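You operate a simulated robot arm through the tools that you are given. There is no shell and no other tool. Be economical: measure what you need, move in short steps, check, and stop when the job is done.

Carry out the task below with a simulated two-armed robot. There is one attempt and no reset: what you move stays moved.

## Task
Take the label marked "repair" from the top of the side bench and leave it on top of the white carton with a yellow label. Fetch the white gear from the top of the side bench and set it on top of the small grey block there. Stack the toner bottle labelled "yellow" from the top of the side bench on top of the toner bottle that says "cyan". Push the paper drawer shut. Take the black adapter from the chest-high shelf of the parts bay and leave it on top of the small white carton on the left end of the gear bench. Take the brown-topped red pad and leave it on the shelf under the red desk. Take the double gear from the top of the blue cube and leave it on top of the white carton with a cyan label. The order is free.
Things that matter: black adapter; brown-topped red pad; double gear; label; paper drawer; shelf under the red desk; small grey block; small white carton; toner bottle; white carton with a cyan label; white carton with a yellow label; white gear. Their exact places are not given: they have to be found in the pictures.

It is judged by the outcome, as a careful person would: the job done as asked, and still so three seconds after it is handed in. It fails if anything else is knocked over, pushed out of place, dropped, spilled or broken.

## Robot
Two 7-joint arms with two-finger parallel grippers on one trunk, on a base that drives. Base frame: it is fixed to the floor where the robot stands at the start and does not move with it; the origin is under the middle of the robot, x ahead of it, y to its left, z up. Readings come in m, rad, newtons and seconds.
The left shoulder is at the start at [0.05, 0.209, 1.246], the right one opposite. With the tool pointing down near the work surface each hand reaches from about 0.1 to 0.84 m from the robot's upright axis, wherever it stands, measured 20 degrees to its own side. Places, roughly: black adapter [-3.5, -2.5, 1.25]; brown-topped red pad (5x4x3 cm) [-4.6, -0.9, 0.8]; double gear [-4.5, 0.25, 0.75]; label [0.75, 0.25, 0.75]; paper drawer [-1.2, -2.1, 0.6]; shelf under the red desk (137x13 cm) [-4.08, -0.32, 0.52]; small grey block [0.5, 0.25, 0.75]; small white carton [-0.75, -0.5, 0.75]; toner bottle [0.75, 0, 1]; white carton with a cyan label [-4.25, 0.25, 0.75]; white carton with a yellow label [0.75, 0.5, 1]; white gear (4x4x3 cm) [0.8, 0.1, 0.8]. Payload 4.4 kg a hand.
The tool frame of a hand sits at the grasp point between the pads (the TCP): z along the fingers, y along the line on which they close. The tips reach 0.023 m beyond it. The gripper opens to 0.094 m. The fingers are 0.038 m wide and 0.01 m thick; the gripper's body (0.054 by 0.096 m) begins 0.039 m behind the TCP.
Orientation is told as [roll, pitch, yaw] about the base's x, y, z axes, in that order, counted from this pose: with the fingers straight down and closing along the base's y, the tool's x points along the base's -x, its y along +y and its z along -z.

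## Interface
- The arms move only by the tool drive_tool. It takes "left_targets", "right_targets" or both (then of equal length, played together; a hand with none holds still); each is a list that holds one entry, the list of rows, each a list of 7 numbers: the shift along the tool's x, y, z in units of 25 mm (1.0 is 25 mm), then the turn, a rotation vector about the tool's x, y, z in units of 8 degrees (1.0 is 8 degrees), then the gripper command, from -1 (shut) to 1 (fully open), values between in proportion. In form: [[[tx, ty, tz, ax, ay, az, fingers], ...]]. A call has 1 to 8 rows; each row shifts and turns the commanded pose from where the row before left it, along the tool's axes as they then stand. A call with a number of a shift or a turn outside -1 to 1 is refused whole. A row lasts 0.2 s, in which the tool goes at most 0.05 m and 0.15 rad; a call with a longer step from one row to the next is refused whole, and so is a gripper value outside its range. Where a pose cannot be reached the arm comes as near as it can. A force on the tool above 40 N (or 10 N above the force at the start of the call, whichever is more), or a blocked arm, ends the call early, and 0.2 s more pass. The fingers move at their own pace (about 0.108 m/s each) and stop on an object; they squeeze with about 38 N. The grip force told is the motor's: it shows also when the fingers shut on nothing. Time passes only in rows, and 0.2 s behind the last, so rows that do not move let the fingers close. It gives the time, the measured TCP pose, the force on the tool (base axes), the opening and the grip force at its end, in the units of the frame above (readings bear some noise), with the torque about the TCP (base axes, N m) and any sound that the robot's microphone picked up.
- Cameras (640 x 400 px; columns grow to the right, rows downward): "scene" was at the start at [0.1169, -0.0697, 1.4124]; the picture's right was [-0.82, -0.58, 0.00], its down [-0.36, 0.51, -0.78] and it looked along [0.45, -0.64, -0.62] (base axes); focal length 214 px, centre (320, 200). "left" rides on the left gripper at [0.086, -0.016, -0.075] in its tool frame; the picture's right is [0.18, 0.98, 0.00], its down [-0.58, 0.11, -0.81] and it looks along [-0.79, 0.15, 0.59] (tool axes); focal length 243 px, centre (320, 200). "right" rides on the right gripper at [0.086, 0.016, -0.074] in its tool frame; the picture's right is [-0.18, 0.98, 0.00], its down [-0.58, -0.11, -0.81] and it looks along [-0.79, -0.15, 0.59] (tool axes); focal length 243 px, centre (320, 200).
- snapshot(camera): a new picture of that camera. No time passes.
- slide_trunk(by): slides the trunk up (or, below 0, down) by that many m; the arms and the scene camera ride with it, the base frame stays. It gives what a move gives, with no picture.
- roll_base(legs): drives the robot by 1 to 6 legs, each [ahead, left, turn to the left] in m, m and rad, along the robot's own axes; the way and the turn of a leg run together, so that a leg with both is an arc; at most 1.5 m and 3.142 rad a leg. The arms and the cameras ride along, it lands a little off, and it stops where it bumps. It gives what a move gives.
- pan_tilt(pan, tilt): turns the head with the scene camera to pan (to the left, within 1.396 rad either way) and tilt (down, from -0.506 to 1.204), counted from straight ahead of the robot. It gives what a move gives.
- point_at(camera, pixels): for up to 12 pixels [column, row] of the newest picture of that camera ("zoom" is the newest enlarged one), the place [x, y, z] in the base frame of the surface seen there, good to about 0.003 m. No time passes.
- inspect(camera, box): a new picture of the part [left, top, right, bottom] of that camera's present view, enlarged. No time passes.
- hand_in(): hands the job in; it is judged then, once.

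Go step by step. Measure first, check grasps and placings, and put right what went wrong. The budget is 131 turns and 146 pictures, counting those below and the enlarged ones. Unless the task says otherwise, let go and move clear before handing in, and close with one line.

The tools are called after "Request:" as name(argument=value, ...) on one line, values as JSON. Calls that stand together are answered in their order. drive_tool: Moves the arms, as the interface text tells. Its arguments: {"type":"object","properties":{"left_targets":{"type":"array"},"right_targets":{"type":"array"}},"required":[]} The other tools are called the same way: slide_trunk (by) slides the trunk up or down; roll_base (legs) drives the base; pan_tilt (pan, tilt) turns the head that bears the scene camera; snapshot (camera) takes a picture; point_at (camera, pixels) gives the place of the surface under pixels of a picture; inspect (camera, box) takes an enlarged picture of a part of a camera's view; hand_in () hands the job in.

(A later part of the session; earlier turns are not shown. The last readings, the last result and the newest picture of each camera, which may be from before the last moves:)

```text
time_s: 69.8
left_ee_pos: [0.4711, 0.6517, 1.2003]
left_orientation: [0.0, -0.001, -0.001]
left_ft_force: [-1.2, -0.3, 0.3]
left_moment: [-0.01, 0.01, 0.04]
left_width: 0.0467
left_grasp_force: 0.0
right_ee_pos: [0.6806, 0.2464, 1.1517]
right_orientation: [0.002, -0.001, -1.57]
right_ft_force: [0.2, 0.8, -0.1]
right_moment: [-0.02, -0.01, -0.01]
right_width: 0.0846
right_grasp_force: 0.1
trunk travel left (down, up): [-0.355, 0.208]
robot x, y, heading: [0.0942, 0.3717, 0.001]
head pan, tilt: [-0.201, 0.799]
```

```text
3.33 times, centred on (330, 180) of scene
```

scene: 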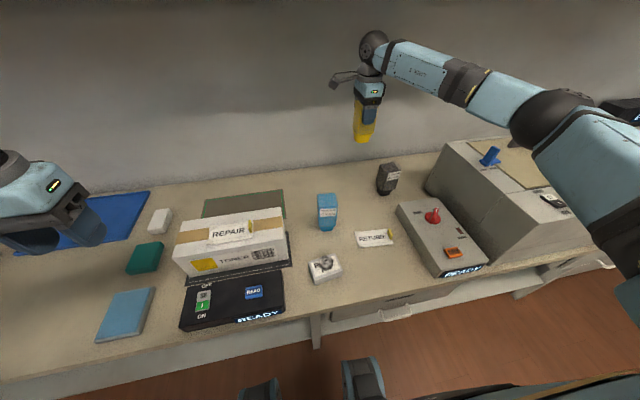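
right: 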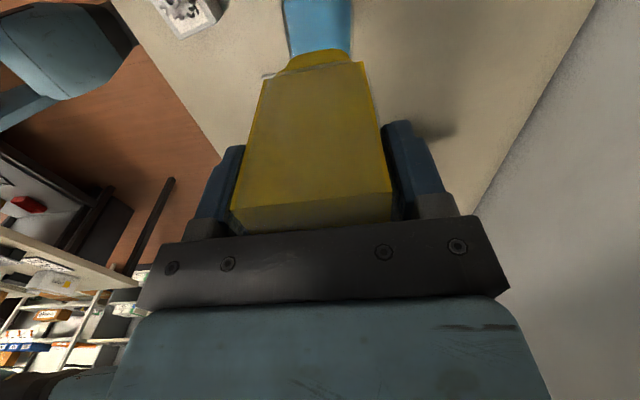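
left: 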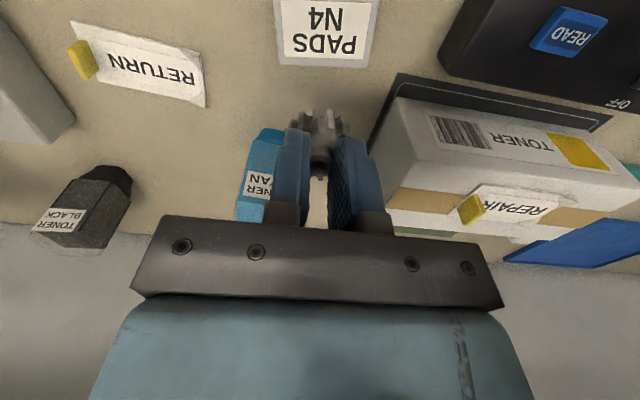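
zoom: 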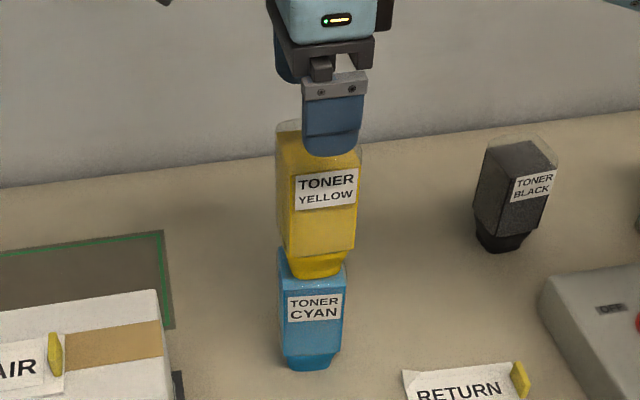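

Yellow stands on cyan. I'll raise the right hand well clear, turn its yaw back and raise the trunk before backing away.

Request:
drive_tool(right_targets=[[[0, 0, -1, 0, 0, 0, 0.8], [0, 0, -1, 0, 0, 0, 0.8], [0, 0, -1, 0, 0, 0, 0.8], [0, 0, -1, 0, 0, -1, 0.8], [0, 0, 0, 0, 0, -1, 0.8], [0, 0, 0, 0, 0, -1, 0.8], [0, 0, 0, 0, 0, -1, 0.8], [0, 0, 0, 0, 0, -1, 0.8]]])

Request:
drive_tool(right_targets=[[[0, -0.5, 0, 0, 0, -1, 0.8], [0, -0.5, 0, 0, 0, -1, 0.8], [0, -0.5, 0, 0, 0, -1, 0.8], [0, -0.5, 0, 0, 0, -1, 0.8], [0, -0.5, 0, 0, 0, -1, 0.8], [0, -0.5, 0, 0, 0, -1, 0.8], [0, -0.5, 0, 0, 0, -0.25, 0.8]]])

Request:
roll_base(legs=[[-0.12, -0.2, 0]])

Request:
pan_tilt(pan=-1.39, tilt=0.5)

Request:
snapshot(camera="scene")

```text
time_s: 71.6
left_ee_pos: [0.4722, 0.6498, 1.2009]
left_orientation: [0.0, -0.002, 0.0]
left_ft_force: [0.7, 0.9, -1.2]
left_moment: [-0.01, 0.01, -0.01]
left_width: 0.0473
left_grasp_force: 0.1
right_ee_pos: [0.6803, 0.2449, 1.2523]
right_orientation: [0.002, 0.002, -0.87]
right_ft_force: [-0.6, 0.3, -0.4]
right_moment: [0.01, 0.03, 0.02]
right_width: 0.0847
right_grasp_force: 0.1
trunk travel left (down, up): [-0.355, 0.208]
robot x, y, heading: [0.0979, 0.3748, -0.006]
head pan, tilt: [-0.201, 0.799]
```

```text
time_s: 73.2
left_ee_pos: [0.4712, 0.6504, 1.2002]
left_orientation: [-0.001, -0.002, 0.001]
left_ft_force: [-0.9, 0.1, -0.2]
left_moment: [0.02, 0.02, 0.02]
left_width: 0.0467
left_grasp_force: 0.0
right_ee_pos: [0.6441, 0.1687, 1.2516]
right_orientation: [0.003, -0.003, 0.002]
right_ft_force: [-0.1, -0.2, 0.6]
right_moment: [0.03, -0.02, 0.04]
right_width: 0.0843
right_grasp_force: 0.0
trunk travel left (down, up): [-0.355, 0.208]
robot x, y, heading: [0.0979, 0.3719, -0.004]
head pan, tilt: [-0.201, 0.799]
```

```text
time_s: 75.6
left_ee_pos: [0.3528, 0.4521, 1.1989]
left_orientation: [0.0, 0.001, -0.002]
left_ft_force: [-0.5, -0.4, 0.1]
left_moment: [0.0, 0.0, -0.02]
left_width: 0.047
left_grasp_force: 0.1
right_ee_pos: [0.5247, -0.0286, 1.2529]
right_orientation: [-0.001, -0.003, -0.001]
right_ft_force: [-0.3, 0.4, 0.7]
right_moment: [-0.06, 0.03, 0.01]
right_width: 0.0847
right_grasp_force: 0.1
trunk travel left (down, up): [-0.355, 0.208]
robot x, y, heading: [-0.0239, 0.1747, -0.005]
head pan, tilt: [-0.201, 0.799]
```

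```text
time_s: 77.0
left_ee_pos: [0.3525, 0.4523, 1.2004]
left_orientation: [0.002, 0.0, -0.002]
left_ft_force: [1.3, 0.0, 0.3]
left_moment: [-0.03, 0.02, 0.03]
left_width: 0.047
left_grasp_force: 0.1
right_ee_pos: [0.5255, -0.0299, 1.2518]
right_orientation: [0.001, -0.003, -0.002]
right_ft_force: [0.4, -0.2, 0.0]
right_moment: [0.0, 0.02, 0.04]
right_width: 0.0844
right_grasp_force: 0.1
trunk travel left (down, up): [-0.355, 0.208]
robot x, y, heading: [-0.0218, 0.1713, -0.007]
head pan, tilt: [-1.389, 0.499]
```

```text
84 pictures are left
```

scene: 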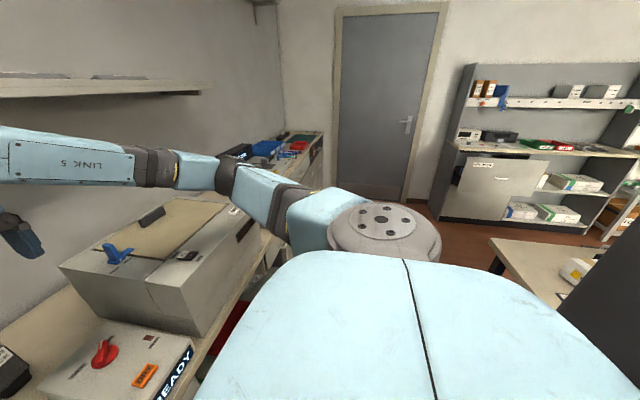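

The gear bench is behind, on the right of this picture. I'll raise the trunk a little and turn right about 90° to look at it.

Request:
slide_trunk(by=0.1)

Request:
roll_base(legs=[[0, 0, -1.57]])

Request:
pan_tilt(pan=-0.7, tilt=0.45)

Request:
snapshot(camera="scene")

Request:
pan_tilt(pan=0.0, tilt=0.45)

Request:
snapshot(camera="scene")

```text
time_s: 78.3
left_ee_pos: [0.3532, 0.4526, 1.2991]
left_orientation: [0.0, -0.002, -0.001]
left_ft_force: [-1.1, -0.1, 0.7]
left_moment: [-0.03, 0.01, 0.01]
left_width: 0.047
left_grasp_force: 0.0
right_ee_pos: [0.5249, -0.0301, 1.3526]
right_orientation: [0.0, -0.001, -0.001]
right_ft_force: [0.1, 0.3, 0.3]
right_moment: [-0.01, -0.01, 0.01]
right_width: 0.0846
right_grasp_force: 0.0
trunk travel left (down, up): [-0.455, 0.108]
robot x, y, heading: [-0.0226, 0.1736, -0.0]
head pan, tilt: [-1.389, 0.499]
```

```text
time_s: 82.5
left_ee_pos: [0.2568, -0.2012, 1.3011]
left_orientation: [0.0, -0.001, -1.571]
left_ft_force: [-0.4, 0.6, 0.3]
left_moment: [0.0, 0.0, -0.01]
left_width: 0.0472
left_grasp_force: 0.1
right_ee_pos: [-0.2243, -0.3738, 1.3527]
right_orientation: [0.0, -0.001, -1.575]
right_ft_force: [0.9, -0.4, 0.0]
right_moment: [0.03, 0.01, -0.01]
right_width: 0.0845
right_grasp_force: 0.0
trunk travel left (down, up): [-0.455, 0.108]
robot x, y, heading: [-0.024, 0.1743, -1.572]
head pan, tilt: [-1.389, 0.499]
```

```text
time_s: 83.6
left_ee_pos: [0.2576, -0.2, 1.3007]
left_orientation: [0.0, -0.001, -1.572]
left_ft_force: [0.5, -1.2, -0.1]
left_moment: [0.05, 0.01, -0.01]
left_width: 0.0472
left_grasp_force: 0.0
right_ee_pos: [-0.2232, -0.3734, 1.3528]
right_orientation: [0.0, -0.003, -1.572]
right_ft_force: [0.5, 0.4, -0.9]
right_moment: [0.01, -0.01, -0.01]
right_width: 0.0845
right_grasp_force: 0.0
trunk travel left (down, up): [-0.455, 0.108]
robot x, y, heading: [-0.0217, 0.1717, -1.571]
head pan, tilt: [-0.7, 0.45]
```

```text
83 pictures are left
```

scene: 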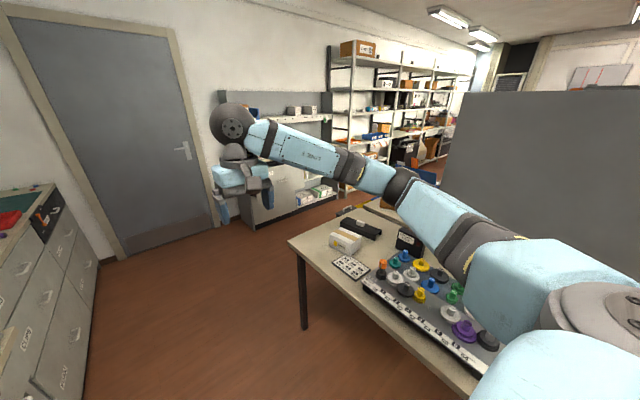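

```text
time_s: 84.7
left_ee_pos: [0.2569, -0.2013, 1.3003]
left_orientation: [-0.001, 0.0, -1.573]
left_ft_force: [-0.3, 0.0, 0.5]
left_moment: [0.01, -0.01, 0.01]
left_width: 0.0472
left_grasp_force: 0.0
right_ee_pos: [-0.2234, -0.3732, 1.351]
right_orientation: [0.0, 0.0, -1.572]
right_ft_force: [-0.3, 0.1, 1.1]
right_moment: [-0.02, -0.01, 0.04]
right_width: 0.0845
right_grasp_force: 0.1
trunk travel left (down, up): [-0.455, 0.108]
robot x, y, heading: [-0.0171, 0.171, -1.57]
head pan, tilt: [0.0, 0.45]
```

```text
82 pictures are left
```

scene: 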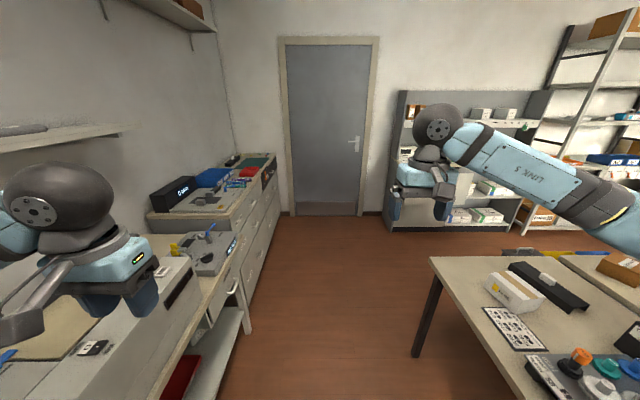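

The small white carton is at (515,290) on the near end of the gear bench; the copier cabinet at the far wall (440,220) should hold the paper drawer. I'll measure the layout and zoom in on the cabinet.

Request:
point_at(camera="scene", pixels=[[500, 280], [535, 295], [515, 305], [435, 260], [550, 258], [415, 355], [470, 170], [460, 222], [395, 225], [330, 214], [245, 260], [535, 220]])

Request:
inspect(camera="scene", box=[380, 80, 560, 240])

Request:
inspect(camera="scene", box=[430, 230, 640, 380])

```text
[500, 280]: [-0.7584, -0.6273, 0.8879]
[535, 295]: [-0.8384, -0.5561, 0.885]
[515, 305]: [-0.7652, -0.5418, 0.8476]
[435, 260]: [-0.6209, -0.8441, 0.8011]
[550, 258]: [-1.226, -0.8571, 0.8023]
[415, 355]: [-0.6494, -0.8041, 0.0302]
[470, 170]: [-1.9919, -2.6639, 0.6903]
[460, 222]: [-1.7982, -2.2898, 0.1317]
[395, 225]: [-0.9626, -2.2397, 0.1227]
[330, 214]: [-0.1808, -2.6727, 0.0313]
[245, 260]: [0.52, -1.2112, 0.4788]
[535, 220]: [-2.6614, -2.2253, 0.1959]
```

```text
2.50 times, centred on (470, 160) of scene
```

zoom: 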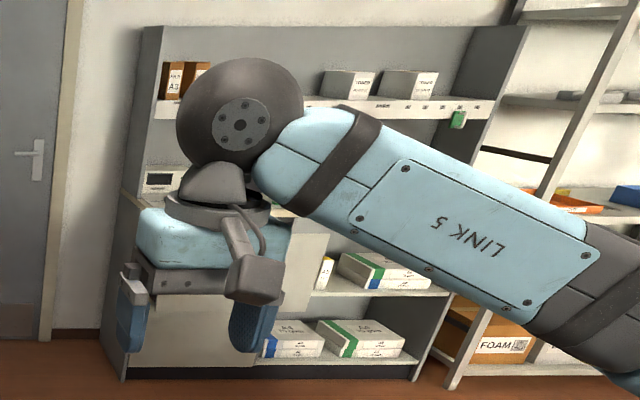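

```text
2.67 times, centred on (535, 305) of scene
```

zoom: 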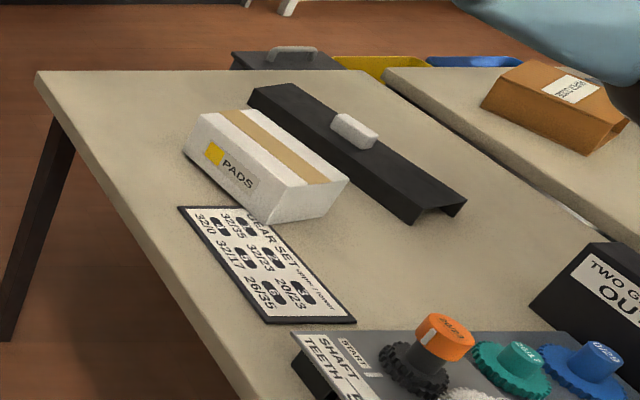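

The small white carton is at (-0.79,-0.59) with its top at 0.888. The white panel on the far cabinet looks like the open paper drawer; I'll drive down the lane toward it and look right.

Request:
roll_base(legs=[[1.3, -0.06, 0]])

Request:
pan_tilt(pan=-0.9, tilt=0.6)

Request:
snapshot(camera="scene")

Request:
snapshot(camera="right")

```text
time_s: 91.2
left_ee_pos: [0.1983, -1.5044, 1.3009]
left_orientation: [-0.001, 0.002, -1.568]
left_ft_force: [0.4, 0.3, 0.5]
left_moment: [0.0, -0.01, 0.01]
left_width: 0.0469
left_grasp_force: 0.0
right_ee_pos: [-0.2838, -1.6771, 1.3523]
right_orientation: [0.0, -0.003, -1.569]
right_ft_force: [-0.3, 0.2, 0.3]
right_moment: [-0.01, 0.0, -0.01]
right_width: 0.0846
right_grasp_force: 0.0
trunk travel left (down, up): [-0.455, 0.108]
robot x, y, heading: [-0.0796, -1.1336, -1.57]
head pan, tilt: [0.0, 0.45]
```

```text
time_s: 92.4
left_ee_pos: [0.1969, -1.5034, 1.301]
left_orientation: [0.0, -0.001, -1.568]
left_ft_force: [-0.2, 0.4, 0.2]
left_moment: [-0.01, 0.0, -0.01]
left_width: 0.0469
left_grasp_force: 0.1
right_ee_pos: [-0.2827, -1.6774, 1.3511]
right_orientation: [0.002, 0.0, -1.569]
right_ft_force: [0.0, 0.4, -0.2]
right_moment: [0.04, 0.04, 0.04]
right_width: 0.0847
right_grasp_force: 0.2
trunk travel left (down, up): [-0.455, 0.108]
robot x, y, heading: [-0.0807, -1.1318, -1.569]
head pan, tilt: [-0.901, 0.6]
```

```text
79 pictures are left
```

scene: 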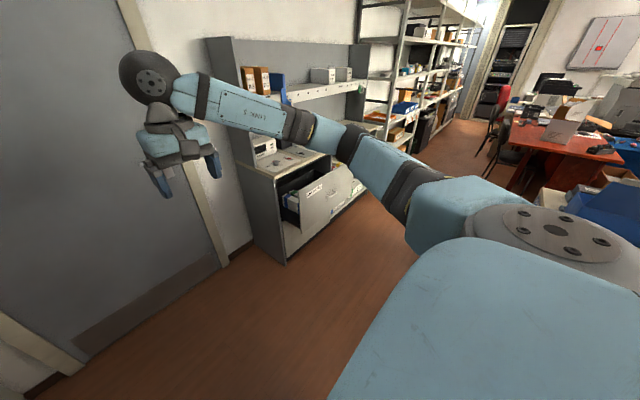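

```text
78 pictures are left
```

right: 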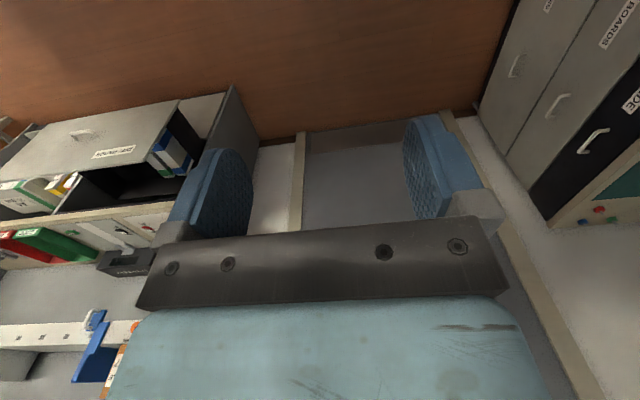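

The open drawer's front panel is at (325,195). I'll measure its face and the cabinet's front.

Request:
inspect(camera="scene", box=[225, 130, 385, 250])

Request:
point_at(camera="zoom", pixels=[[310, 240], [500, 140], [400, 230], [330, 370], [490, 210], [200, 290], [120, 240], [310, 330], [60, 150], [430, 180], [260, 400], [345, 235]])

```text
3.33 times, centred on (305, 190) of scene
```

zoom: 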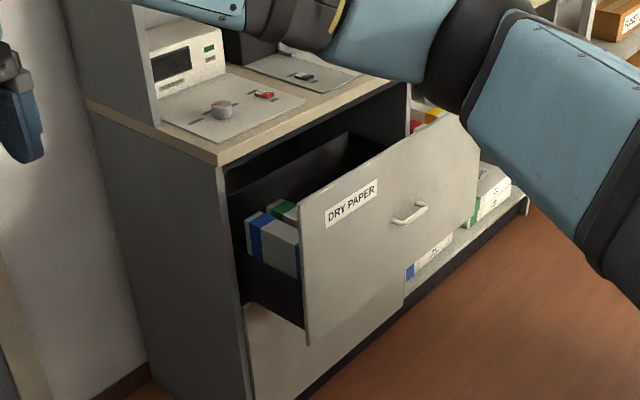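

```text
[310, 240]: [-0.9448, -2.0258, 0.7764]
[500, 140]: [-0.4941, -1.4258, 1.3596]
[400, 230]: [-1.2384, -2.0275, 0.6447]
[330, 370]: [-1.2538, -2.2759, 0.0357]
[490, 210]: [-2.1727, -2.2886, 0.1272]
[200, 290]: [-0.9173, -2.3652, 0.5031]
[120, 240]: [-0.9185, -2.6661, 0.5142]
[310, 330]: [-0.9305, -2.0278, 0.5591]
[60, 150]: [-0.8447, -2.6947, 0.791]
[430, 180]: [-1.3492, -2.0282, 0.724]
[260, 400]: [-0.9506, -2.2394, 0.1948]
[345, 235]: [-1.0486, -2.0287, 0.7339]
```

The drawer front stands at y=-2.027 and the cabinet face at y≈-2.24, so it has to go in about 0.21 m. I'll drive over in front of it.

Request:
roll_base(legs=[[0.17, 0, 0], [0, -0.92, 0]])

Request:
slide_trunk(by=-0.4)

Request:
drive_tool(right_targets=[[[0, 0, 0, 0, -1, 0, -1], [0, 0, 0, 0, -1, 0, -1], [0, 0, 0, 0, -1, 0, -1], [0, 0, 0, 0, -1, 0, -1], [0, 0, 0, 0, -1, 0, -1], [0, 0, 0, 0, -1, 0, -1], [0, 0, 0, 0, -1, 0, -1], [0, 0, 0, 0, -1, 0, -1]]])

Request:
pan_tilt(pan=-0.2, tilt=0.5)

Request:
snapshot(camera="scene")

```text
time_s: 101.1
left_ee_pos: [-0.6895, -1.6777, 1.3009]
left_orientation: [0.002, -0.001, -1.566]
left_ft_force: [0.0, 0.0, 0.4]
left_moment: [0.04, -0.03, 0.02]
left_width: 0.0468
left_grasp_force: 0.0
right_ee_pos: [-1.1702, -1.8523, 1.3508]
right_orientation: [0.002, -0.002, -1.567]
right_ft_force: [-0.8, -0.9, -0.2]
right_moment: [-0.01, -0.02, -0.01]
right_width: 0.0848
right_grasp_force: 0.2
trunk travel left (down, up): [-0.455, 0.108]
robot x, y, heading: [-0.9663, -1.3069, -1.57]
head pan, tilt: [-0.901, 0.6]
stopped in leg 2: the robot was blocked; the commanded pose is now the measured one
```

```text
time_s: 105.0
left_ee_pos: [-0.6865, -1.6785, 0.9002]
left_orientation: [-0.001, -0.001, -1.567]
left_ft_force: [-0.5, 0.3, -0.4]
left_moment: [0.04, 0.0, 0.0]
left_width: 0.0471
left_grasp_force: 0.2
right_ee_pos: [-1.1666, -1.8522, 0.9516]
right_orientation: [-0.001, -0.001, -1.567]
right_ft_force: [0.5, -0.6, 0.7]
right_moment: [0.04, 0.01, -0.01]
right_width: 0.0844
right_grasp_force: 0.1
trunk travel left (down, up): [-0.055, 0.508]
robot x, y, heading: [-0.9631, -1.3047, -1.567]
head pan, tilt: [-0.901, 0.6]
```

```text
time_s: 106.8
left_ee_pos: [-0.6875, -1.6771, 0.9008]
left_orientation: [0.001, 0.001, -1.567]
left_ft_force: [0.1, 0.0, -0.6]
left_moment: [-0.02, 0.03, 0.02]
left_width: 0.0471
left_grasp_force: 0.0
right_ee_pos: [-1.1672, -1.8533, 0.9522]
right_orientation: [0.001, -1.122, -1.569]
right_ft_force: [-0.6, -0.5, -0.3]
right_moment: [0.03, 0.01, -0.03]
right_width: 0.0
right_grasp_force: 37.9
trunk travel left (down, up): [-0.055, 0.508]
robot x, y, heading: [-0.9679, -1.3046, -1.568]
head pan, tilt: [-0.901, 0.6]
```

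```text
time_s: 107.8
left_ee_pos: [-0.6866, -1.6774, 0.9006]
left_orientation: [0.001, -0.001, -1.568]
left_ft_force: [0.4, -0.1, -0.5]
left_moment: [-0.01, -0.03, -0.02]
left_width: 0.0471
left_grasp_force: 0.1
right_ee_pos: [-1.1678, -1.853, 0.9519]
right_orientation: [0.001, -1.118, -1.568]
right_ft_force: [0.0, -0.2, 0.1]
right_moment: [0.02, 0.0, 0.02]
right_width: 0.0
right_grasp_force: 37.9
trunk travel left (down, up): [-0.055, 0.508]
robot x, y, heading: [-0.9687, -1.3026, -1.568]
head pan, tilt: [-0.201, 0.499]
```

```text
76 pictures are left
```

scene: 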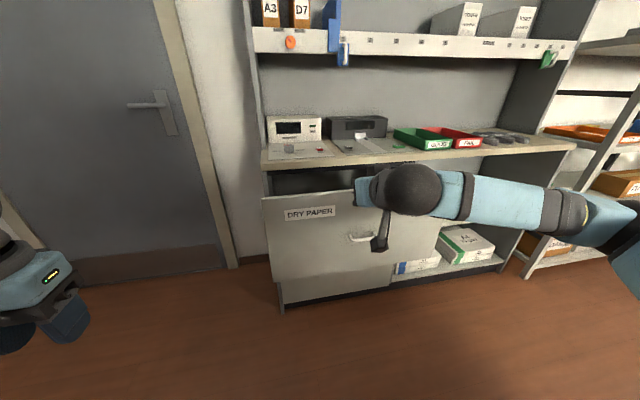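

The base was blocked at x=-0.966 by something on its right. I'll look down to the right to see what it touched.

Request:
pan_tilt(pan=-1.39, tilt=0.8)

Request:
snapshot(camera="scene")

```text
time_s: 109.2
left_ee_pos: [-0.6879, -1.6777, 0.9002]
left_orientation: [0.0, 0.0, -1.566]
left_ft_force: [-0.1, 0.3, 0.0]
left_moment: [-0.05, -0.01, -0.04]
left_width: 0.0472
left_grasp_force: 0.0
right_ee_pos: [-1.1682, -1.8515, 0.9519]
right_orientation: [0.002, -1.118, -1.571]
right_ft_force: [0.3, 0.8, 0.9]
right_moment: [0.02, 0.0, -0.01]
right_width: 0.0
right_grasp_force: 38.0
trunk travel left (down, up): [-0.055, 0.508]
robot x, y, heading: [-0.9734, -1.3033, -1.57]
head pan, tilt: [-1.389, 0.799]
```

```text
75 pictures are left
```

scene: 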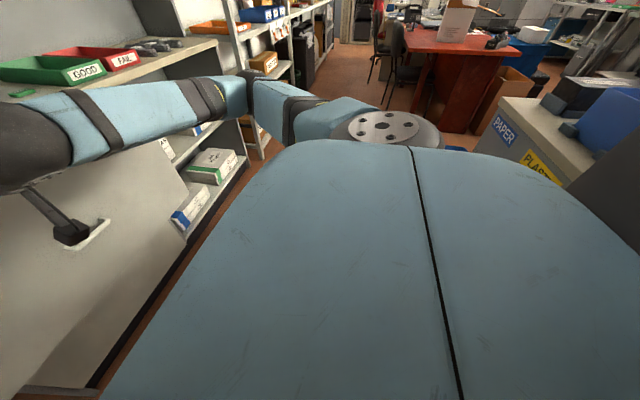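

There's a row of sorting bins ("PAPER", "PLASTIC") behind right. I'll measure how close they are.

Request:
point_at(camera="scene", pixels=[[495, 145], [500, 100], [550, 170], [455, 150], [430, 110], [390, 90], [240, 170], [180, 270], [590, 130]])

Request:
inspect(camera="scene", box=[340, 0, 640, 200])

```text
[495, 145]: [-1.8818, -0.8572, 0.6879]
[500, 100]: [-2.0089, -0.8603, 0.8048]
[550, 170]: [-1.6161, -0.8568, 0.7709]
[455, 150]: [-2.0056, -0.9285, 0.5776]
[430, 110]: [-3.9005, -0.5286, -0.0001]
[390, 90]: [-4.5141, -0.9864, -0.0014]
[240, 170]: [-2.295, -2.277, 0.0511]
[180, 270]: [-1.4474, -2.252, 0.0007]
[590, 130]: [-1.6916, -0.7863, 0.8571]
```

```text
2.00 times, centred on (490, 100) of scene
```

zoom: 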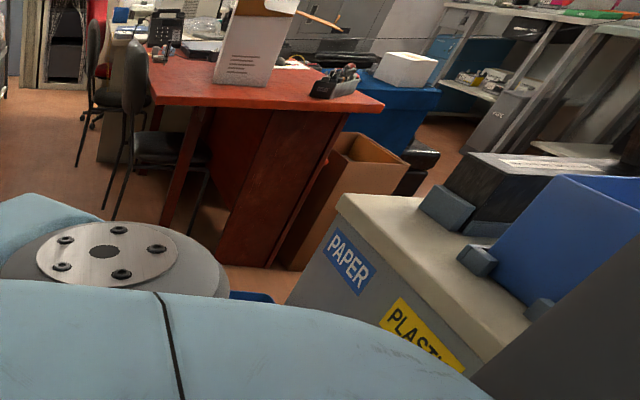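

The base touched a bin in front of the bench at its right rear; I'm already close enough, so I'll stay clear of it. I'll ease left, lower the closed right fist to z≈0.73 and check before pushing.

Request:
roll_base(legs=[[0.0, 0.03, 0]])

Request:
drive_tool(right_targets=[[[1, 0, 0.49, 0, 0, 0, -1], [1, 0, 0.49, 0, 0, 0, -1], [1, 0, 0.49, 0, 0, 0, -1], [1, 0, 0.49, 0, 0, 0, -1], [1, 0, 0.49, 0, 0, 0, -1], [1, 0, 0.49, 0, 0, 0, -1], [1, 0, 0.49, 0, 0, 0, -1], [1, 0, 0.49, 0, 0, 0, -1]]])

Request:
roll_base(legs=[[0.13, 0, 0]])

Request:
pan_tilt(pan=-0.3, tilt=0.7)

Request:
snapshot(camera="scene")

```text
time_s: 110.2
left_ee_pos: [-0.656, -1.6792, 0.8999]
left_orientation: [0.0, 0.001, -1.567]
left_ft_force: [0.2, -0.6, -1.1]
left_moment: [-0.04, 0.04, -0.04]
left_width: 0.0471
left_grasp_force: 0.0
right_ee_pos: [-1.1376, -1.8521, 0.9526]
right_orientation: [-0.001, -1.118, -1.567]
right_ft_force: [-1.2, 1.0, 0.1]
right_moment: [0.02, 0.02, -0.01]
right_width: 0.0
right_grasp_force: 38.4
trunk travel left (down, up): [-0.055, 0.508]
robot x, y, heading: [-0.9396, -1.306, -1.571]
head pan, tilt: [-1.389, 0.799]
```

```text
time_s: 112.0
left_ee_pos: [-0.6592, -1.6766, 0.901]
left_orientation: [-0.001, 0.001, -1.567]
left_ft_force: [-0.5, -0.3, -0.4]
left_moment: [-0.02, -0.01, 0.01]
left_width: 0.0468
left_grasp_force: 0.1
right_ee_pos: [-1.111, -1.84, 0.7551]
right_orientation: [-0.005, -1.112, -1.571]
right_ft_force: [0.0, -0.5, 0.5]
right_moment: [-0.02, -0.05, 0.03]
right_width: 0.0
right_grasp_force: 38.0
right hand out of reach, approached as far as the arm can: row 6, 7, 8
trunk travel left (down, up): [-0.055, 0.508]
robot x, y, heading: [-0.9391, -1.303, -1.569]
head pan, tilt: [-1.389, 0.799]
```

```text
time_s: 113.3
left_ee_pos: [-0.6575, -1.8073, 0.8993]
left_orientation: [0.0, 0.003, -1.568]
left_ft_force: [-0.7, 0.1, 0.8]
left_moment: [0.02, 0.01, -0.01]
left_width: 0.0471
left_grasp_force: 0.1
right_ee_pos: [-1.1108, -1.9706, 0.7536]
right_orientation: [-0.007, -1.112, -1.569]
right_ft_force: [-0.5, -0.1, -0.6]
right_moment: [-0.03, -0.02, -0.01]
right_width: 0.0
right_grasp_force: 38.1
trunk travel left (down, up): [-0.055, 0.508]
robot x, y, heading: [-0.9341, -1.4381, -1.567]
head pan, tilt: [-1.389, 0.799]
```

```text
time_s: 114.6
left_ee_pos: [-0.6571, -1.8069, 0.9007]
left_orientation: [-0.001, 0.001, -1.567]
left_ft_force: [0.2, 0.0, 0.4]
left_moment: [-0.02, -0.01, 0.0]
left_width: 0.0469
left_grasp_force: 0.1
right_ee_pos: [-1.1095, -1.9716, 0.755]
right_orientation: [-0.007, -1.112, -1.566]
right_ft_force: [0.2, -0.1, 0.2]
right_moment: [-0.01, 0.02, -0.02]
right_width: 0.0
right_grasp_force: 38.3
trunk travel left (down, up): [-0.055, 0.508]
robot x, y, heading: [-0.9376, -1.4343, -1.567]
head pan, tilt: [-0.3, 0.7]
```

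```text
73 pictures are left
```

scene: 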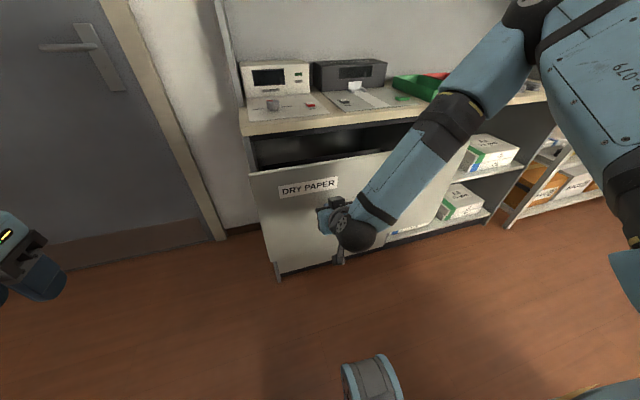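

The fist is just in front of the drawer face at (-1.11, z 0.75). I'll push by driving forward 0.2 m.

Request:
roll_base(legs=[[0.2, 0, 0]])

Request:
snapshot(camera="scene")

Request:
point_at(camera="scene", pixels=[[270, 220], [260, 200], [290, 110], [250, 135], [420, 200]])

```text
time_s: 116.2
left_ee_pos: [-0.6564, -2.0074, 0.9002]
left_orientation: [-0.002, -0.002, -1.567]
left_ft_force: [0.2, 0.0, -0.2]
left_moment: [0.0, -0.03, 0.02]
left_width: 0.0472
left_grasp_force: 0.0
right_ee_pos: [-1.1086, -2.1723, 0.7543]
right_orientation: [-0.008, -1.113, -1.568]
right_ft_force: [0.8, -1.2, -0.4]
right_moment: [-0.03, 0.0, 0.03]
right_width: 0.0
right_grasp_force: 38.0
trunk travel left (down, up): [-0.055, 0.508]
robot x, y, heading: [-0.9366, -1.6332, -1.566]
head pan, tilt: [-0.3, 0.7]
```

```text
72 pictures are left
```

scene: 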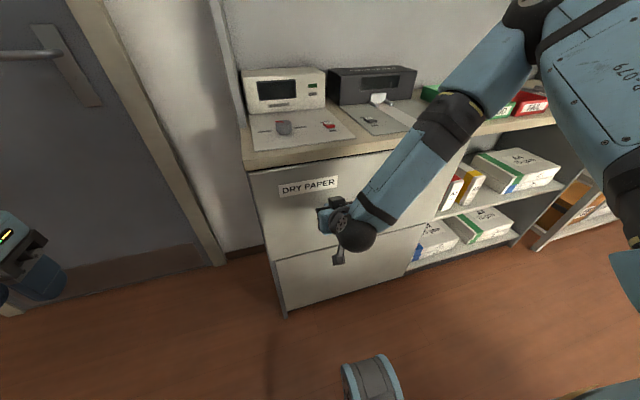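

```text
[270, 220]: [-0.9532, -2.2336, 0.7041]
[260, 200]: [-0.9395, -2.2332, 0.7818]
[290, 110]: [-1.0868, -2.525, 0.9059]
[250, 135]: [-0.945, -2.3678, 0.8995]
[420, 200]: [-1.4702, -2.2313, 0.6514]
```

The drawer now looks flush. I'll verify its plane against the lower panel.

Request:
inspect(camera="scene", box=[230, 130, 450, 300])

Request:
point_at(camera="scene", pixels=[[300, 285], [370, 270], [280, 240], [400, 220], [260, 172], [262, 155], [270, 280]])

```text
2.35 times, centred on (340, 215) of scene
```

zoom: 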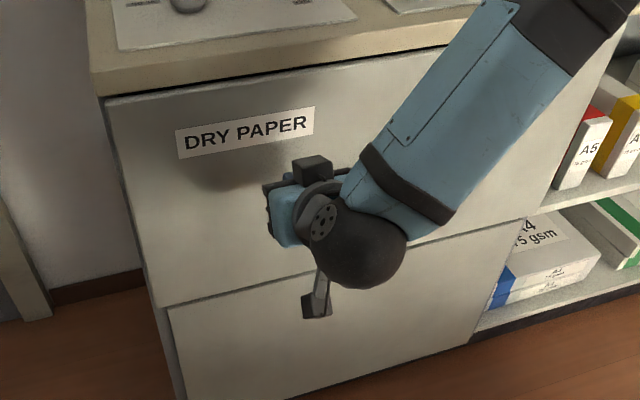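

```text
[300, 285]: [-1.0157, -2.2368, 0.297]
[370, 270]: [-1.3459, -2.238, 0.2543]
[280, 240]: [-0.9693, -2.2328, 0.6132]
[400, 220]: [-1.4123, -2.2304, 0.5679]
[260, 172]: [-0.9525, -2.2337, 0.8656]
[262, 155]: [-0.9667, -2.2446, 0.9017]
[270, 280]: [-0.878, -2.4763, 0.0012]
```

The upper front sits about 5 mm proud of the lower panel, so I'll nudge forward 45 mm to seat it fully.

Request:
roll_base(legs=[[0.045, 0, 0]])

Request:
snapshot(camera="scene")

Request:
point_at(camera="scene", pixels=[[270, 220], [260, 200], [280, 240], [420, 200], [400, 215], [300, 285], [370, 275], [310, 200]])

```text
time_s: 117.2
left_ee_pos: [-0.6579, -2.0508, 0.9006]
left_orientation: [0.0, 0.003, -1.568]
left_ft_force: [0.0, 1.0, -0.5]
left_moment: [-0.01, 0.02, -0.02]
left_width: 0.0471
left_grasp_force: 0.0
right_ee_pos: [-1.1084, -2.2065, 0.7521]
right_orientation: [-0.007, -1.097, -1.562]
right_ft_force: [0.4, 4.3, 1.6]
right_moment: [-0.1, 0.0, -0.01]
right_width: 0.0
right_grasp_force: 38.0
trunk travel left (down, up): [-0.055, 0.508]
robot x, y, heading: [-0.937, -1.6782, -1.568]
head pan, tilt: [-0.3, 0.7]
stopped in leg 1: the force on the tool passed its limit at 80 N (the readings are from after the stop); the commanded pose is now the measured one
```

```text
70 pictures are left
```

scene: 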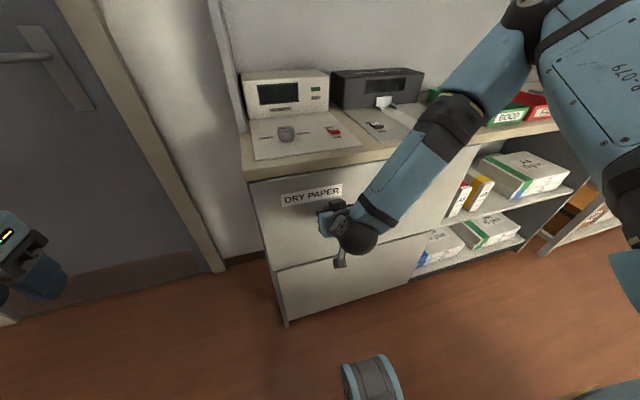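

```text
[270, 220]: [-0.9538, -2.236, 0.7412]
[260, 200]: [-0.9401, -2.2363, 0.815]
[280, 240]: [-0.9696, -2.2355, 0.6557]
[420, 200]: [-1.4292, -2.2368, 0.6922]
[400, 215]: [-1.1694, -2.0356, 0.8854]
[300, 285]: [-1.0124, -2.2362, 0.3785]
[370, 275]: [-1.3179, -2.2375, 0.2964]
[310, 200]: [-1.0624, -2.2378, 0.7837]
```

The drawer is flush (both panels at y≈-2.236). I'll back off, straighten the right hand, raise the trunk and turn to face down the aisle (-x).

Request:
roll_base(legs=[[-0.2, 0, 0]])

Request:
drive_tool(right_targets=[[[0, 0, -1, 0, 1, 0, -1], [0, 0, -1, 0, 1, 0, -1], [0, 0, -1, 0, 1, 0, -1], [0, 0, -0.5, 0, 1, 0, -1], [0, 0, -0.5, 0, 1, 0, 0], [0, 0, -0.5, 0, 1, 0, 0], [0, 0, 0, 0, 1, 0, 0], [0, 0, 0, 0, 0.9, 0, 0]]])

Request:
slide_trunk(by=0.35)

Request:
roll_base(legs=[[0, 0, -1.57]])

Request:
pan_tilt(pan=0.0, tilt=0.5)

Request:
snapshot(camera="scene")

```text
time_s: 118.8
left_ee_pos: [-0.6572, -1.8514, 0.9006]
left_orientation: [0.001, 0.002, -1.568]
left_ft_force: [-0.5, -0.3, -0.2]
left_moment: [0.0, 0.03, 0.0]
left_width: 0.0471
left_grasp_force: 0.0
right_ee_pos: [-1.1081, -2.007, 0.7517]
right_orientation: [-0.007, -1.095, -1.562]
right_ft_force: [-0.2, -0.1, 0.1]
right_moment: [0.01, 0.0, 0.01]
right_width: 0.0001
right_grasp_force: 37.7
trunk travel left (down, up): [-0.055, 0.508]
robot x, y, heading: [-0.9378, -1.479, -1.567]
head pan, tilt: [-0.3, 0.7]
```

```text
time_s: 120.6
left_ee_pos: [-0.6576, -1.852, 0.8998]
left_orientation: [0.0, 0.002, -1.569]
left_ft_force: [-0.7, 0.3, -0.3]
left_moment: [-0.02, 0.01, -0.02]
left_width: 0.047
left_grasp_force: 0.0
right_ee_pos: [-1.1084, -1.9271, 0.8269]
right_orientation: [-0.001, 0.011, -1.568]
right_ft_force: [-0.7, -0.2, 0.7]
right_moment: [-0.02, 0.02, 0.01]
right_width: 0.0471
right_grasp_force: 0.0
trunk travel left (down, up): [-0.055, 0.508]
robot x, y, heading: [-0.9373, -1.4805, -1.562]
head pan, tilt: [-0.3, 0.7]
```

```text
time_s: 124.0
left_ee_pos: [-0.658, -1.8515, 1.2499]
left_orientation: [0.001, 0.002, -1.568]
left_ft_force: [0.2, 0.0, -0.4]
left_moment: [0.02, -0.03, 0.04]
left_width: 0.0469
left_grasp_force: 0.0
right_ee_pos: [-1.1081, -1.9278, 1.1778]
right_orientation: [-0.005, 0.006, -1.568]
right_ft_force: [-0.7, -0.1, 0.3]
right_moment: [-0.01, 0.0, -0.03]
right_width: 0.047
right_grasp_force: 0.0
trunk travel left (down, up): [-0.405, 0.158]
robot x, y, heading: [-0.9389, -1.4787, -1.569]
head pan, tilt: [-0.3, 0.7]
```

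```text
time_s: 128.2
left_ee_pos: [-1.3099, -1.7589, 1.2496]
left_orientation: [0.0, 0.001, -3.139]
left_ft_force: [0.2, -0.7, -0.3]
left_moment: [0.02, 0.01, 0.01]
left_width: 0.0467
left_grasp_force: 0.0
right_ee_pos: [-1.3874, -1.3079, 1.1769]
right_orientation: [-0.005, 0.006, -3.136]
right_ft_force: [0.9, 0.5, -0.3]
right_moment: [0.0, -0.01, 0.01]
right_width: 0.0471
right_grasp_force: 0.0
trunk travel left (down, up): [-0.405, 0.158]
robot x, y, heading: [-0.9383, -1.479, -3.136]
head pan, tilt: [-0.3, 0.7]
```

```text
time_s: 129.0
left_ee_pos: [-1.3099, -1.7581, 1.25]
left_orientation: [0.0, 0.001, -3.136]
left_ft_force: [-0.3, 0.4, 0.0]
left_moment: [0.0, 0.02, -0.02]
left_width: 0.0472
left_grasp_force: 0.1
right_ee_pos: [-1.3875, -1.3077, 1.1765]
right_orientation: [-0.003, 0.006, -3.137]
right_ft_force: [0.1, 0.2, -0.6]
right_moment: [-0.04, 0.0, 0.0]
right_width: 0.0471
right_grasp_force: 0.0
trunk travel left (down, up): [-0.405, 0.158]
robot x, y, heading: [-0.938, -1.4785, -3.136]
head pan, tilt: [0.0, 0.499]
```

```text
69 pictures are left
```

scene: 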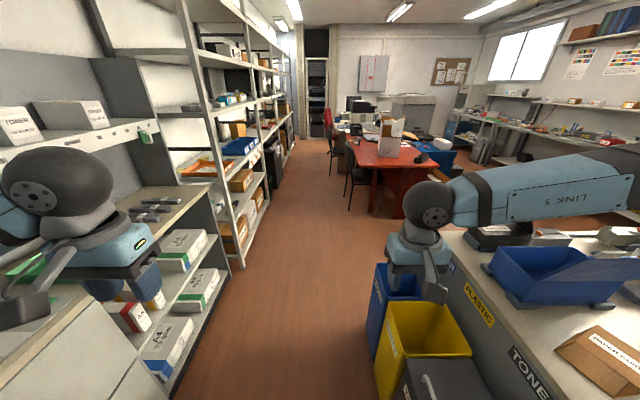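

The aisle is clear. I'll check the grey bin I touched and measure the aisle.

Request:
inspect(camera="scene", box=[340, 240, 540, 400])

Request:
point_at(camera="scene", pixels=[[410, 390], [385, 330], [375, 290], [245, 265], [260, 215], [360, 205], [385, 160], [405, 215], [345, 150], [335, 175]])

Request:
inspect(camera="scene", box=[320, 80, 480, 220])

```text
2.50 times, centred on (440, 320) of scene
```

zoom: 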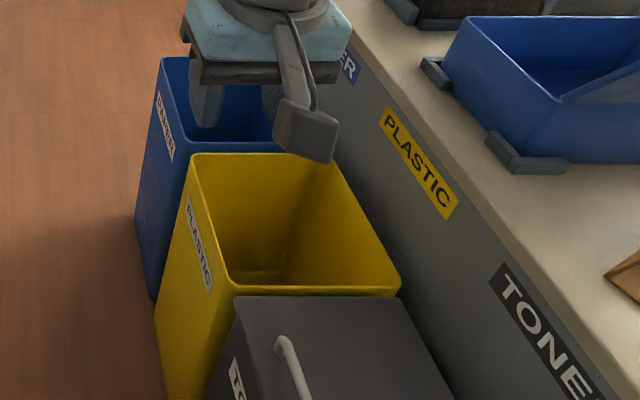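

```text
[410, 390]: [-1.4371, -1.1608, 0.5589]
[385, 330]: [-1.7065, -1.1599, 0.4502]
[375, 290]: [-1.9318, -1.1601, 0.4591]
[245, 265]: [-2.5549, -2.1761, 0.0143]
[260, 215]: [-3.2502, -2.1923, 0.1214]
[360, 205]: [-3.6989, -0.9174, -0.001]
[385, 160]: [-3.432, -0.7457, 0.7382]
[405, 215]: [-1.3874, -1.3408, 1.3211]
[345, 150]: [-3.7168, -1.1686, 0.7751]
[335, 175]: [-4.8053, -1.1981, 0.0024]
```

```text
2.86 times, centred on (400, 150) of scene
```

zoom: 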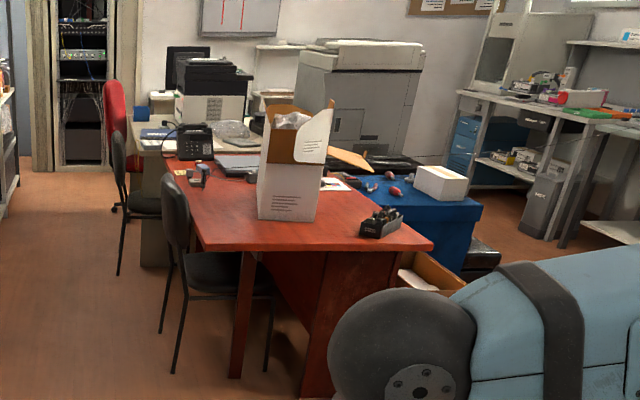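

The bins are aligned. I'll drive along the aisle to about x=-2.65, keeping left of the bins, and look right toward the red desk.

Request:
roll_base(legs=[[0, 0.17, 0], [1.4, 0, 0], [0.35, 0, 0]])

Request:
pan_tilt(pan=-0.7, tilt=0.4)

Request:
snapshot(camera="scene")

```text
time_s: 136.6
left_ee_pos: [-2.5308, -1.9311, 1.2511]
left_orientation: [0.015, -0.003, -3.13]
left_ft_force: [-1.0, -0.5, -0.9]
left_moment: [0.0, 0.01, -0.02]
left_width: 0.0468
left_grasp_force: 0.1
right_ee_pos: [-2.6261, -1.4814, 1.1851]
right_orientation: [0.003, -0.011, -3.116]
right_ft_force: [-0.5, -0.1, 0.0]
right_moment: [-0.01, -0.04, 0.0]
right_width: 0.0473
right_grasp_force: 0.1
trunk travel left (down, up): [-0.405, 0.158]
robot x, y, heading: [-2.1867, -1.641, -3.123]
head pan, tilt: [0.0, 0.499]
stopped in leg 2: the robot was blocked; the commanded pose is now the measured one
```

```text
time_s: 137.7
left_ee_pos: [-2.5304, -1.9305, 1.2514]
left_orientation: [0.014, -0.007, -3.134]
left_ft_force: [-0.1, 0.4, -0.6]
left_moment: [0.0, 0.0, 0.02]
left_width: 0.0473
left_grasp_force: 0.1
right_ee_pos: [-2.6227, -1.4799, 1.1853]
right_orientation: [-0.001, -0.015, -3.119]
right_ft_force: [-0.6, 0.1, -0.5]
right_moment: [0.02, 0.0, 0.01]
right_width: 0.0471
right_grasp_force: 0.1
trunk travel left (down, up): [-0.405, 0.158]
robot x, y, heading: [-2.1862, -1.6461, -3.126]
head pan, tilt: [-0.7, 0.4]
```

```text
66 pictures are left
```

scene: 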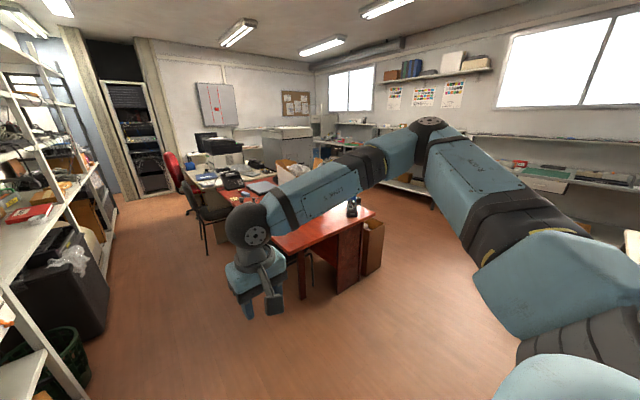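

The left arm seems to have touched the rack upright on the left (its reading shifted). I'll look left to see what happened before moving.

Request:
pan_tilt(pan=1.1, tilt=0.5)

Request:
snapshot(camera="scene")

```text
time_s: 139.4
left_ee_pos: [-2.5314, -1.931, 1.2524]
left_orientation: [0.012, -0.008, -3.134]
left_ft_force: [-0.3, 0.7, -0.5]
left_moment: [-0.03, 0.0, 0.02]
left_width: 0.0469
left_grasp_force: 0.0
right_ee_pos: [-2.6229, -1.4817, 1.1855]
right_orientation: [0.001, -0.015, -3.12]
right_ft_force: [-0.3, -0.5, -0.2]
right_moment: [0.01, 0.01, 0.0]
right_width: 0.0472
right_grasp_force: 0.1
trunk travel left (down, up): [-0.405, 0.158]
robot x, y, heading: [-2.1867, -1.6473, -3.128]
head pan, tilt: [1.1, 0.499]
```

```text
65 pictures are left
```

scene: 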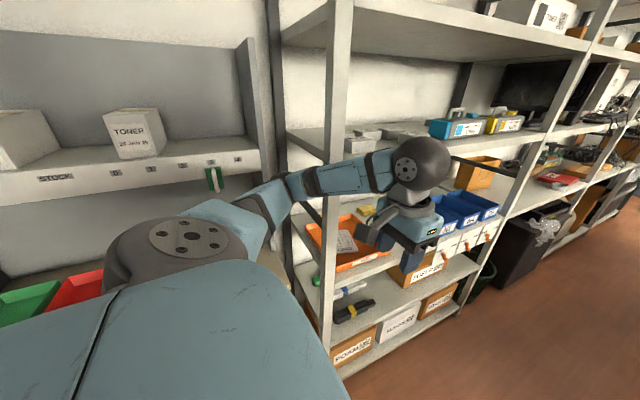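

The left elbow is against the rack's upright; nothing has shifted. I'll back off 0.1 m, slide right 0.14 m, then go on with more room on the left.

Request:
roll_base(legs=[[-0.1, 0, -0.015], [0, 0.0, 0], [0, -0.14, 0], [0.45, 0, 0], [0.3, -0.2, 0]])

Request:
pan_tilt(pan=-0.6, tilt=0.45)

Request:
snapshot(camera="scene")

```text
time_s: 143.6
left_ee_pos: [-2.6019, -1.7884, 1.2475]
left_orientation: [0.027, 0.02, -3.083]
left_ft_force: [-1.5, 0.1, -0.6]
left_moment: [0.03, -0.04, 0.01]
left_width: 0.0467
left_grasp_force: 0.1
right_ee_pos: [-2.7118, -1.3392, 1.1864]
right_orientation: [0.011, -0.016, -3.083]
right_ft_force: [-1.6, 0.0, -0.7]
right_moment: [-0.01, -0.06, -0.04]
right_width: 0.0468
right_grasp_force: 0.1
trunk travel left (down, up): [-0.405, 0.158]
robot x, y, heading: [-2.2728, -1.5001, -3.092]
head pan, tilt: [1.1, 0.499]
stopped in leg 4: the robot was blocked; the commanded pose is now the measured one
```

```text
time_s: 145.4
left_ee_pos: [-2.5993, -1.7869, 1.2496]
left_orientation: [0.024, 0.01, -3.095]
left_ft_force: [0.2, 0.6, 0.8]
left_moment: [0.01, 0.0, -0.01]
left_width: 0.0469
left_grasp_force: 0.0
right_ee_pos: [-2.7078, -1.3405, 1.1878]
right_orientation: [0.01, -0.021, -3.087]
right_ft_force: [-0.7, -0.4, -0.4]
right_moment: [0.05, -0.02, -0.01]
right_width: 0.0467
right_grasp_force: 0.1
trunk travel left (down, up): [-0.405, 0.158]
robot x, y, heading: [-2.2759, -1.5004, -3.094]
head pan, tilt: [-0.6, 0.45]
```

```text
64 pictures are left
```

scene: 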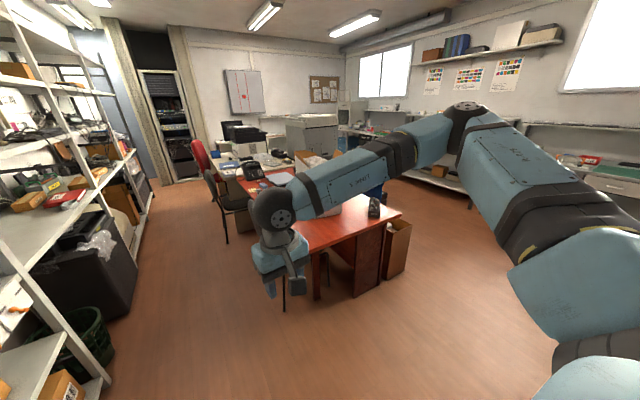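

The left elbow still catches the upright. I'll back off a bit and turn right to face +y, which takes the elbow away from the rack, then strafe left.

Request:
roll_base(legs=[[-0.08, -0.03, 0], [0, 0, -1.6], [0.05, 0.5, 0]])

Request:
pan_tilt(pan=0.6, tilt=0.45)

Request:
snapshot(camera="scene")

```text
time_s: 154.8
left_ee_pos: [-2.9697, -1.0483, 1.2368]
left_orientation: [0.009, 0.036, 1.559]
left_ft_force: [-1.4, -0.9, -0.1]
left_moment: [0.01, 0.04, -0.01]
left_width: 0.047
left_grasp_force: 0.0
right_ee_pos: [-2.5174, -0.9679, 1.1774]
right_orientation: [-0.001, 0.005, 1.569]
right_ft_force: [0.3, 1.1, 0.1]
right_moment: [0.03, 0.01, -0.04]
right_width: 0.0467
right_grasp_force: 0.0
trunk travel left (down, up): [-0.405, 0.158]
robot x, y, heading: [-2.6937, -1.4134, 1.565]
head pan, tilt: [-0.6, 0.45]
```

```text
time_s: 156.2
left_ee_pos: [-2.9709, -1.0488, 1.2366]
left_orientation: [0.011, 0.037, 1.558]
left_ft_force: [-0.2, 0.0, -0.5]
left_moment: [0.02, -0.03, -0.03]
left_width: 0.0468
left_grasp_force: 0.0
right_ee_pos: [-2.5181, -0.9691, 1.179]
right_orientation: [-0.002, 0.006, 1.569]
right_ft_force: [-0.3, 0.3, 0.4]
right_moment: [0.01, 0.01, -0.01]
right_width: 0.047
right_grasp_force: 0.0
trunk travel left (down, up): [-0.405, 0.158]
robot x, y, heading: [-2.6926, -1.4162, 1.566]
head pan, tilt: [0.6, 0.45]
```

```text
63 pictures are left
```

scene: 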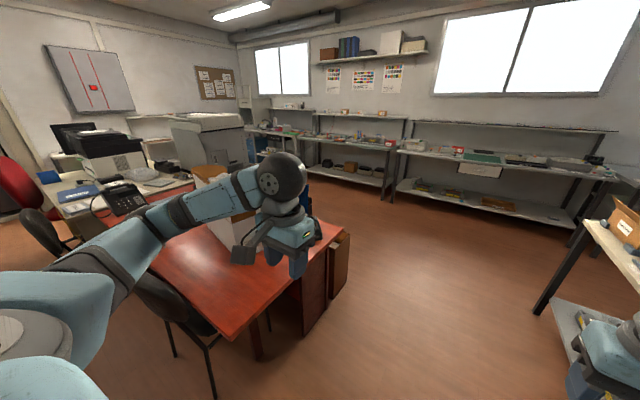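

The way past the desk's end is clear. I'll drive on in +y to about y=0, then turn left toward the desk's back side and the blue cube.

Request:
roll_base(legs=[[1.4, -0.1, 0], [0, 0, 1.57]])

Request:
pan_tilt(pan=0.2, tilt=0.5)

Request:
snapshot(camera="scene")

```text
time_s: 167.1
left_ee_pos: [-2.9492, -0.2986, 1.2362]
left_orientation: [0.012, 0.036, -3.14]
left_ft_force: [-0.4, -0.4, 1.4]
left_moment: [0.0, -0.01, 0.0]
left_width: 0.0469
left_grasp_force: 0.1
right_ee_pos: [-3.037, 0.1532, 1.1779]
right_orientation: [-0.003, 0.005, -3.127]
right_ft_force: [-0.3, 0.3, -1.1]
right_moment: [0.01, 0.03, 0.04]
right_width: 0.0471
right_grasp_force: 0.0
trunk travel left (down, up): [-0.405, 0.158]
robot x, y, heading: [-2.5864, -0.0163, -3.138]
head pan, tilt: [0.6, 0.45]
```

```text
time_s: 168.0
left_ee_pos: [-2.95, -0.2972, 1.2363]
left_orientation: [0.009, 0.036, -3.14]
left_ft_force: [0.2, -0.1, -0.4]
left_moment: [-0.01, 0.02, -0.01]
left_width: 0.047
left_grasp_force: 0.0
right_ee_pos: [-3.0368, 0.1533, 1.1778]
right_orientation: [0.0, 0.005, -3.13]
right_ft_force: [0.0, 0.3, -0.2]
right_moment: [-0.04, -0.03, -0.03]
right_width: 0.047
right_grasp_force: 0.0
trunk travel left (down, up): [-0.405, 0.158]
robot x, y, heading: [-2.5865, -0.0143, -3.13]
head pan, tilt: [0.201, 0.499]
```

```text
62 pictures are left
```

scene: 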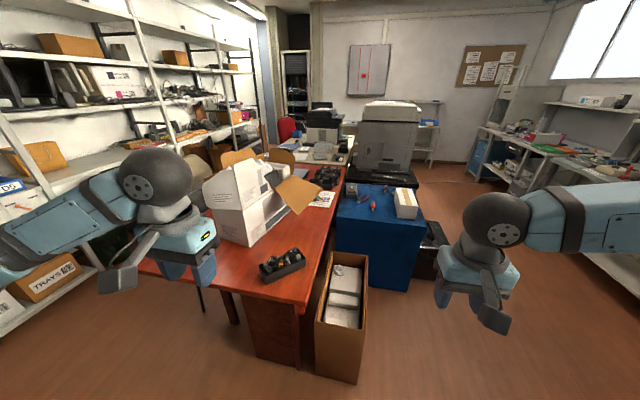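

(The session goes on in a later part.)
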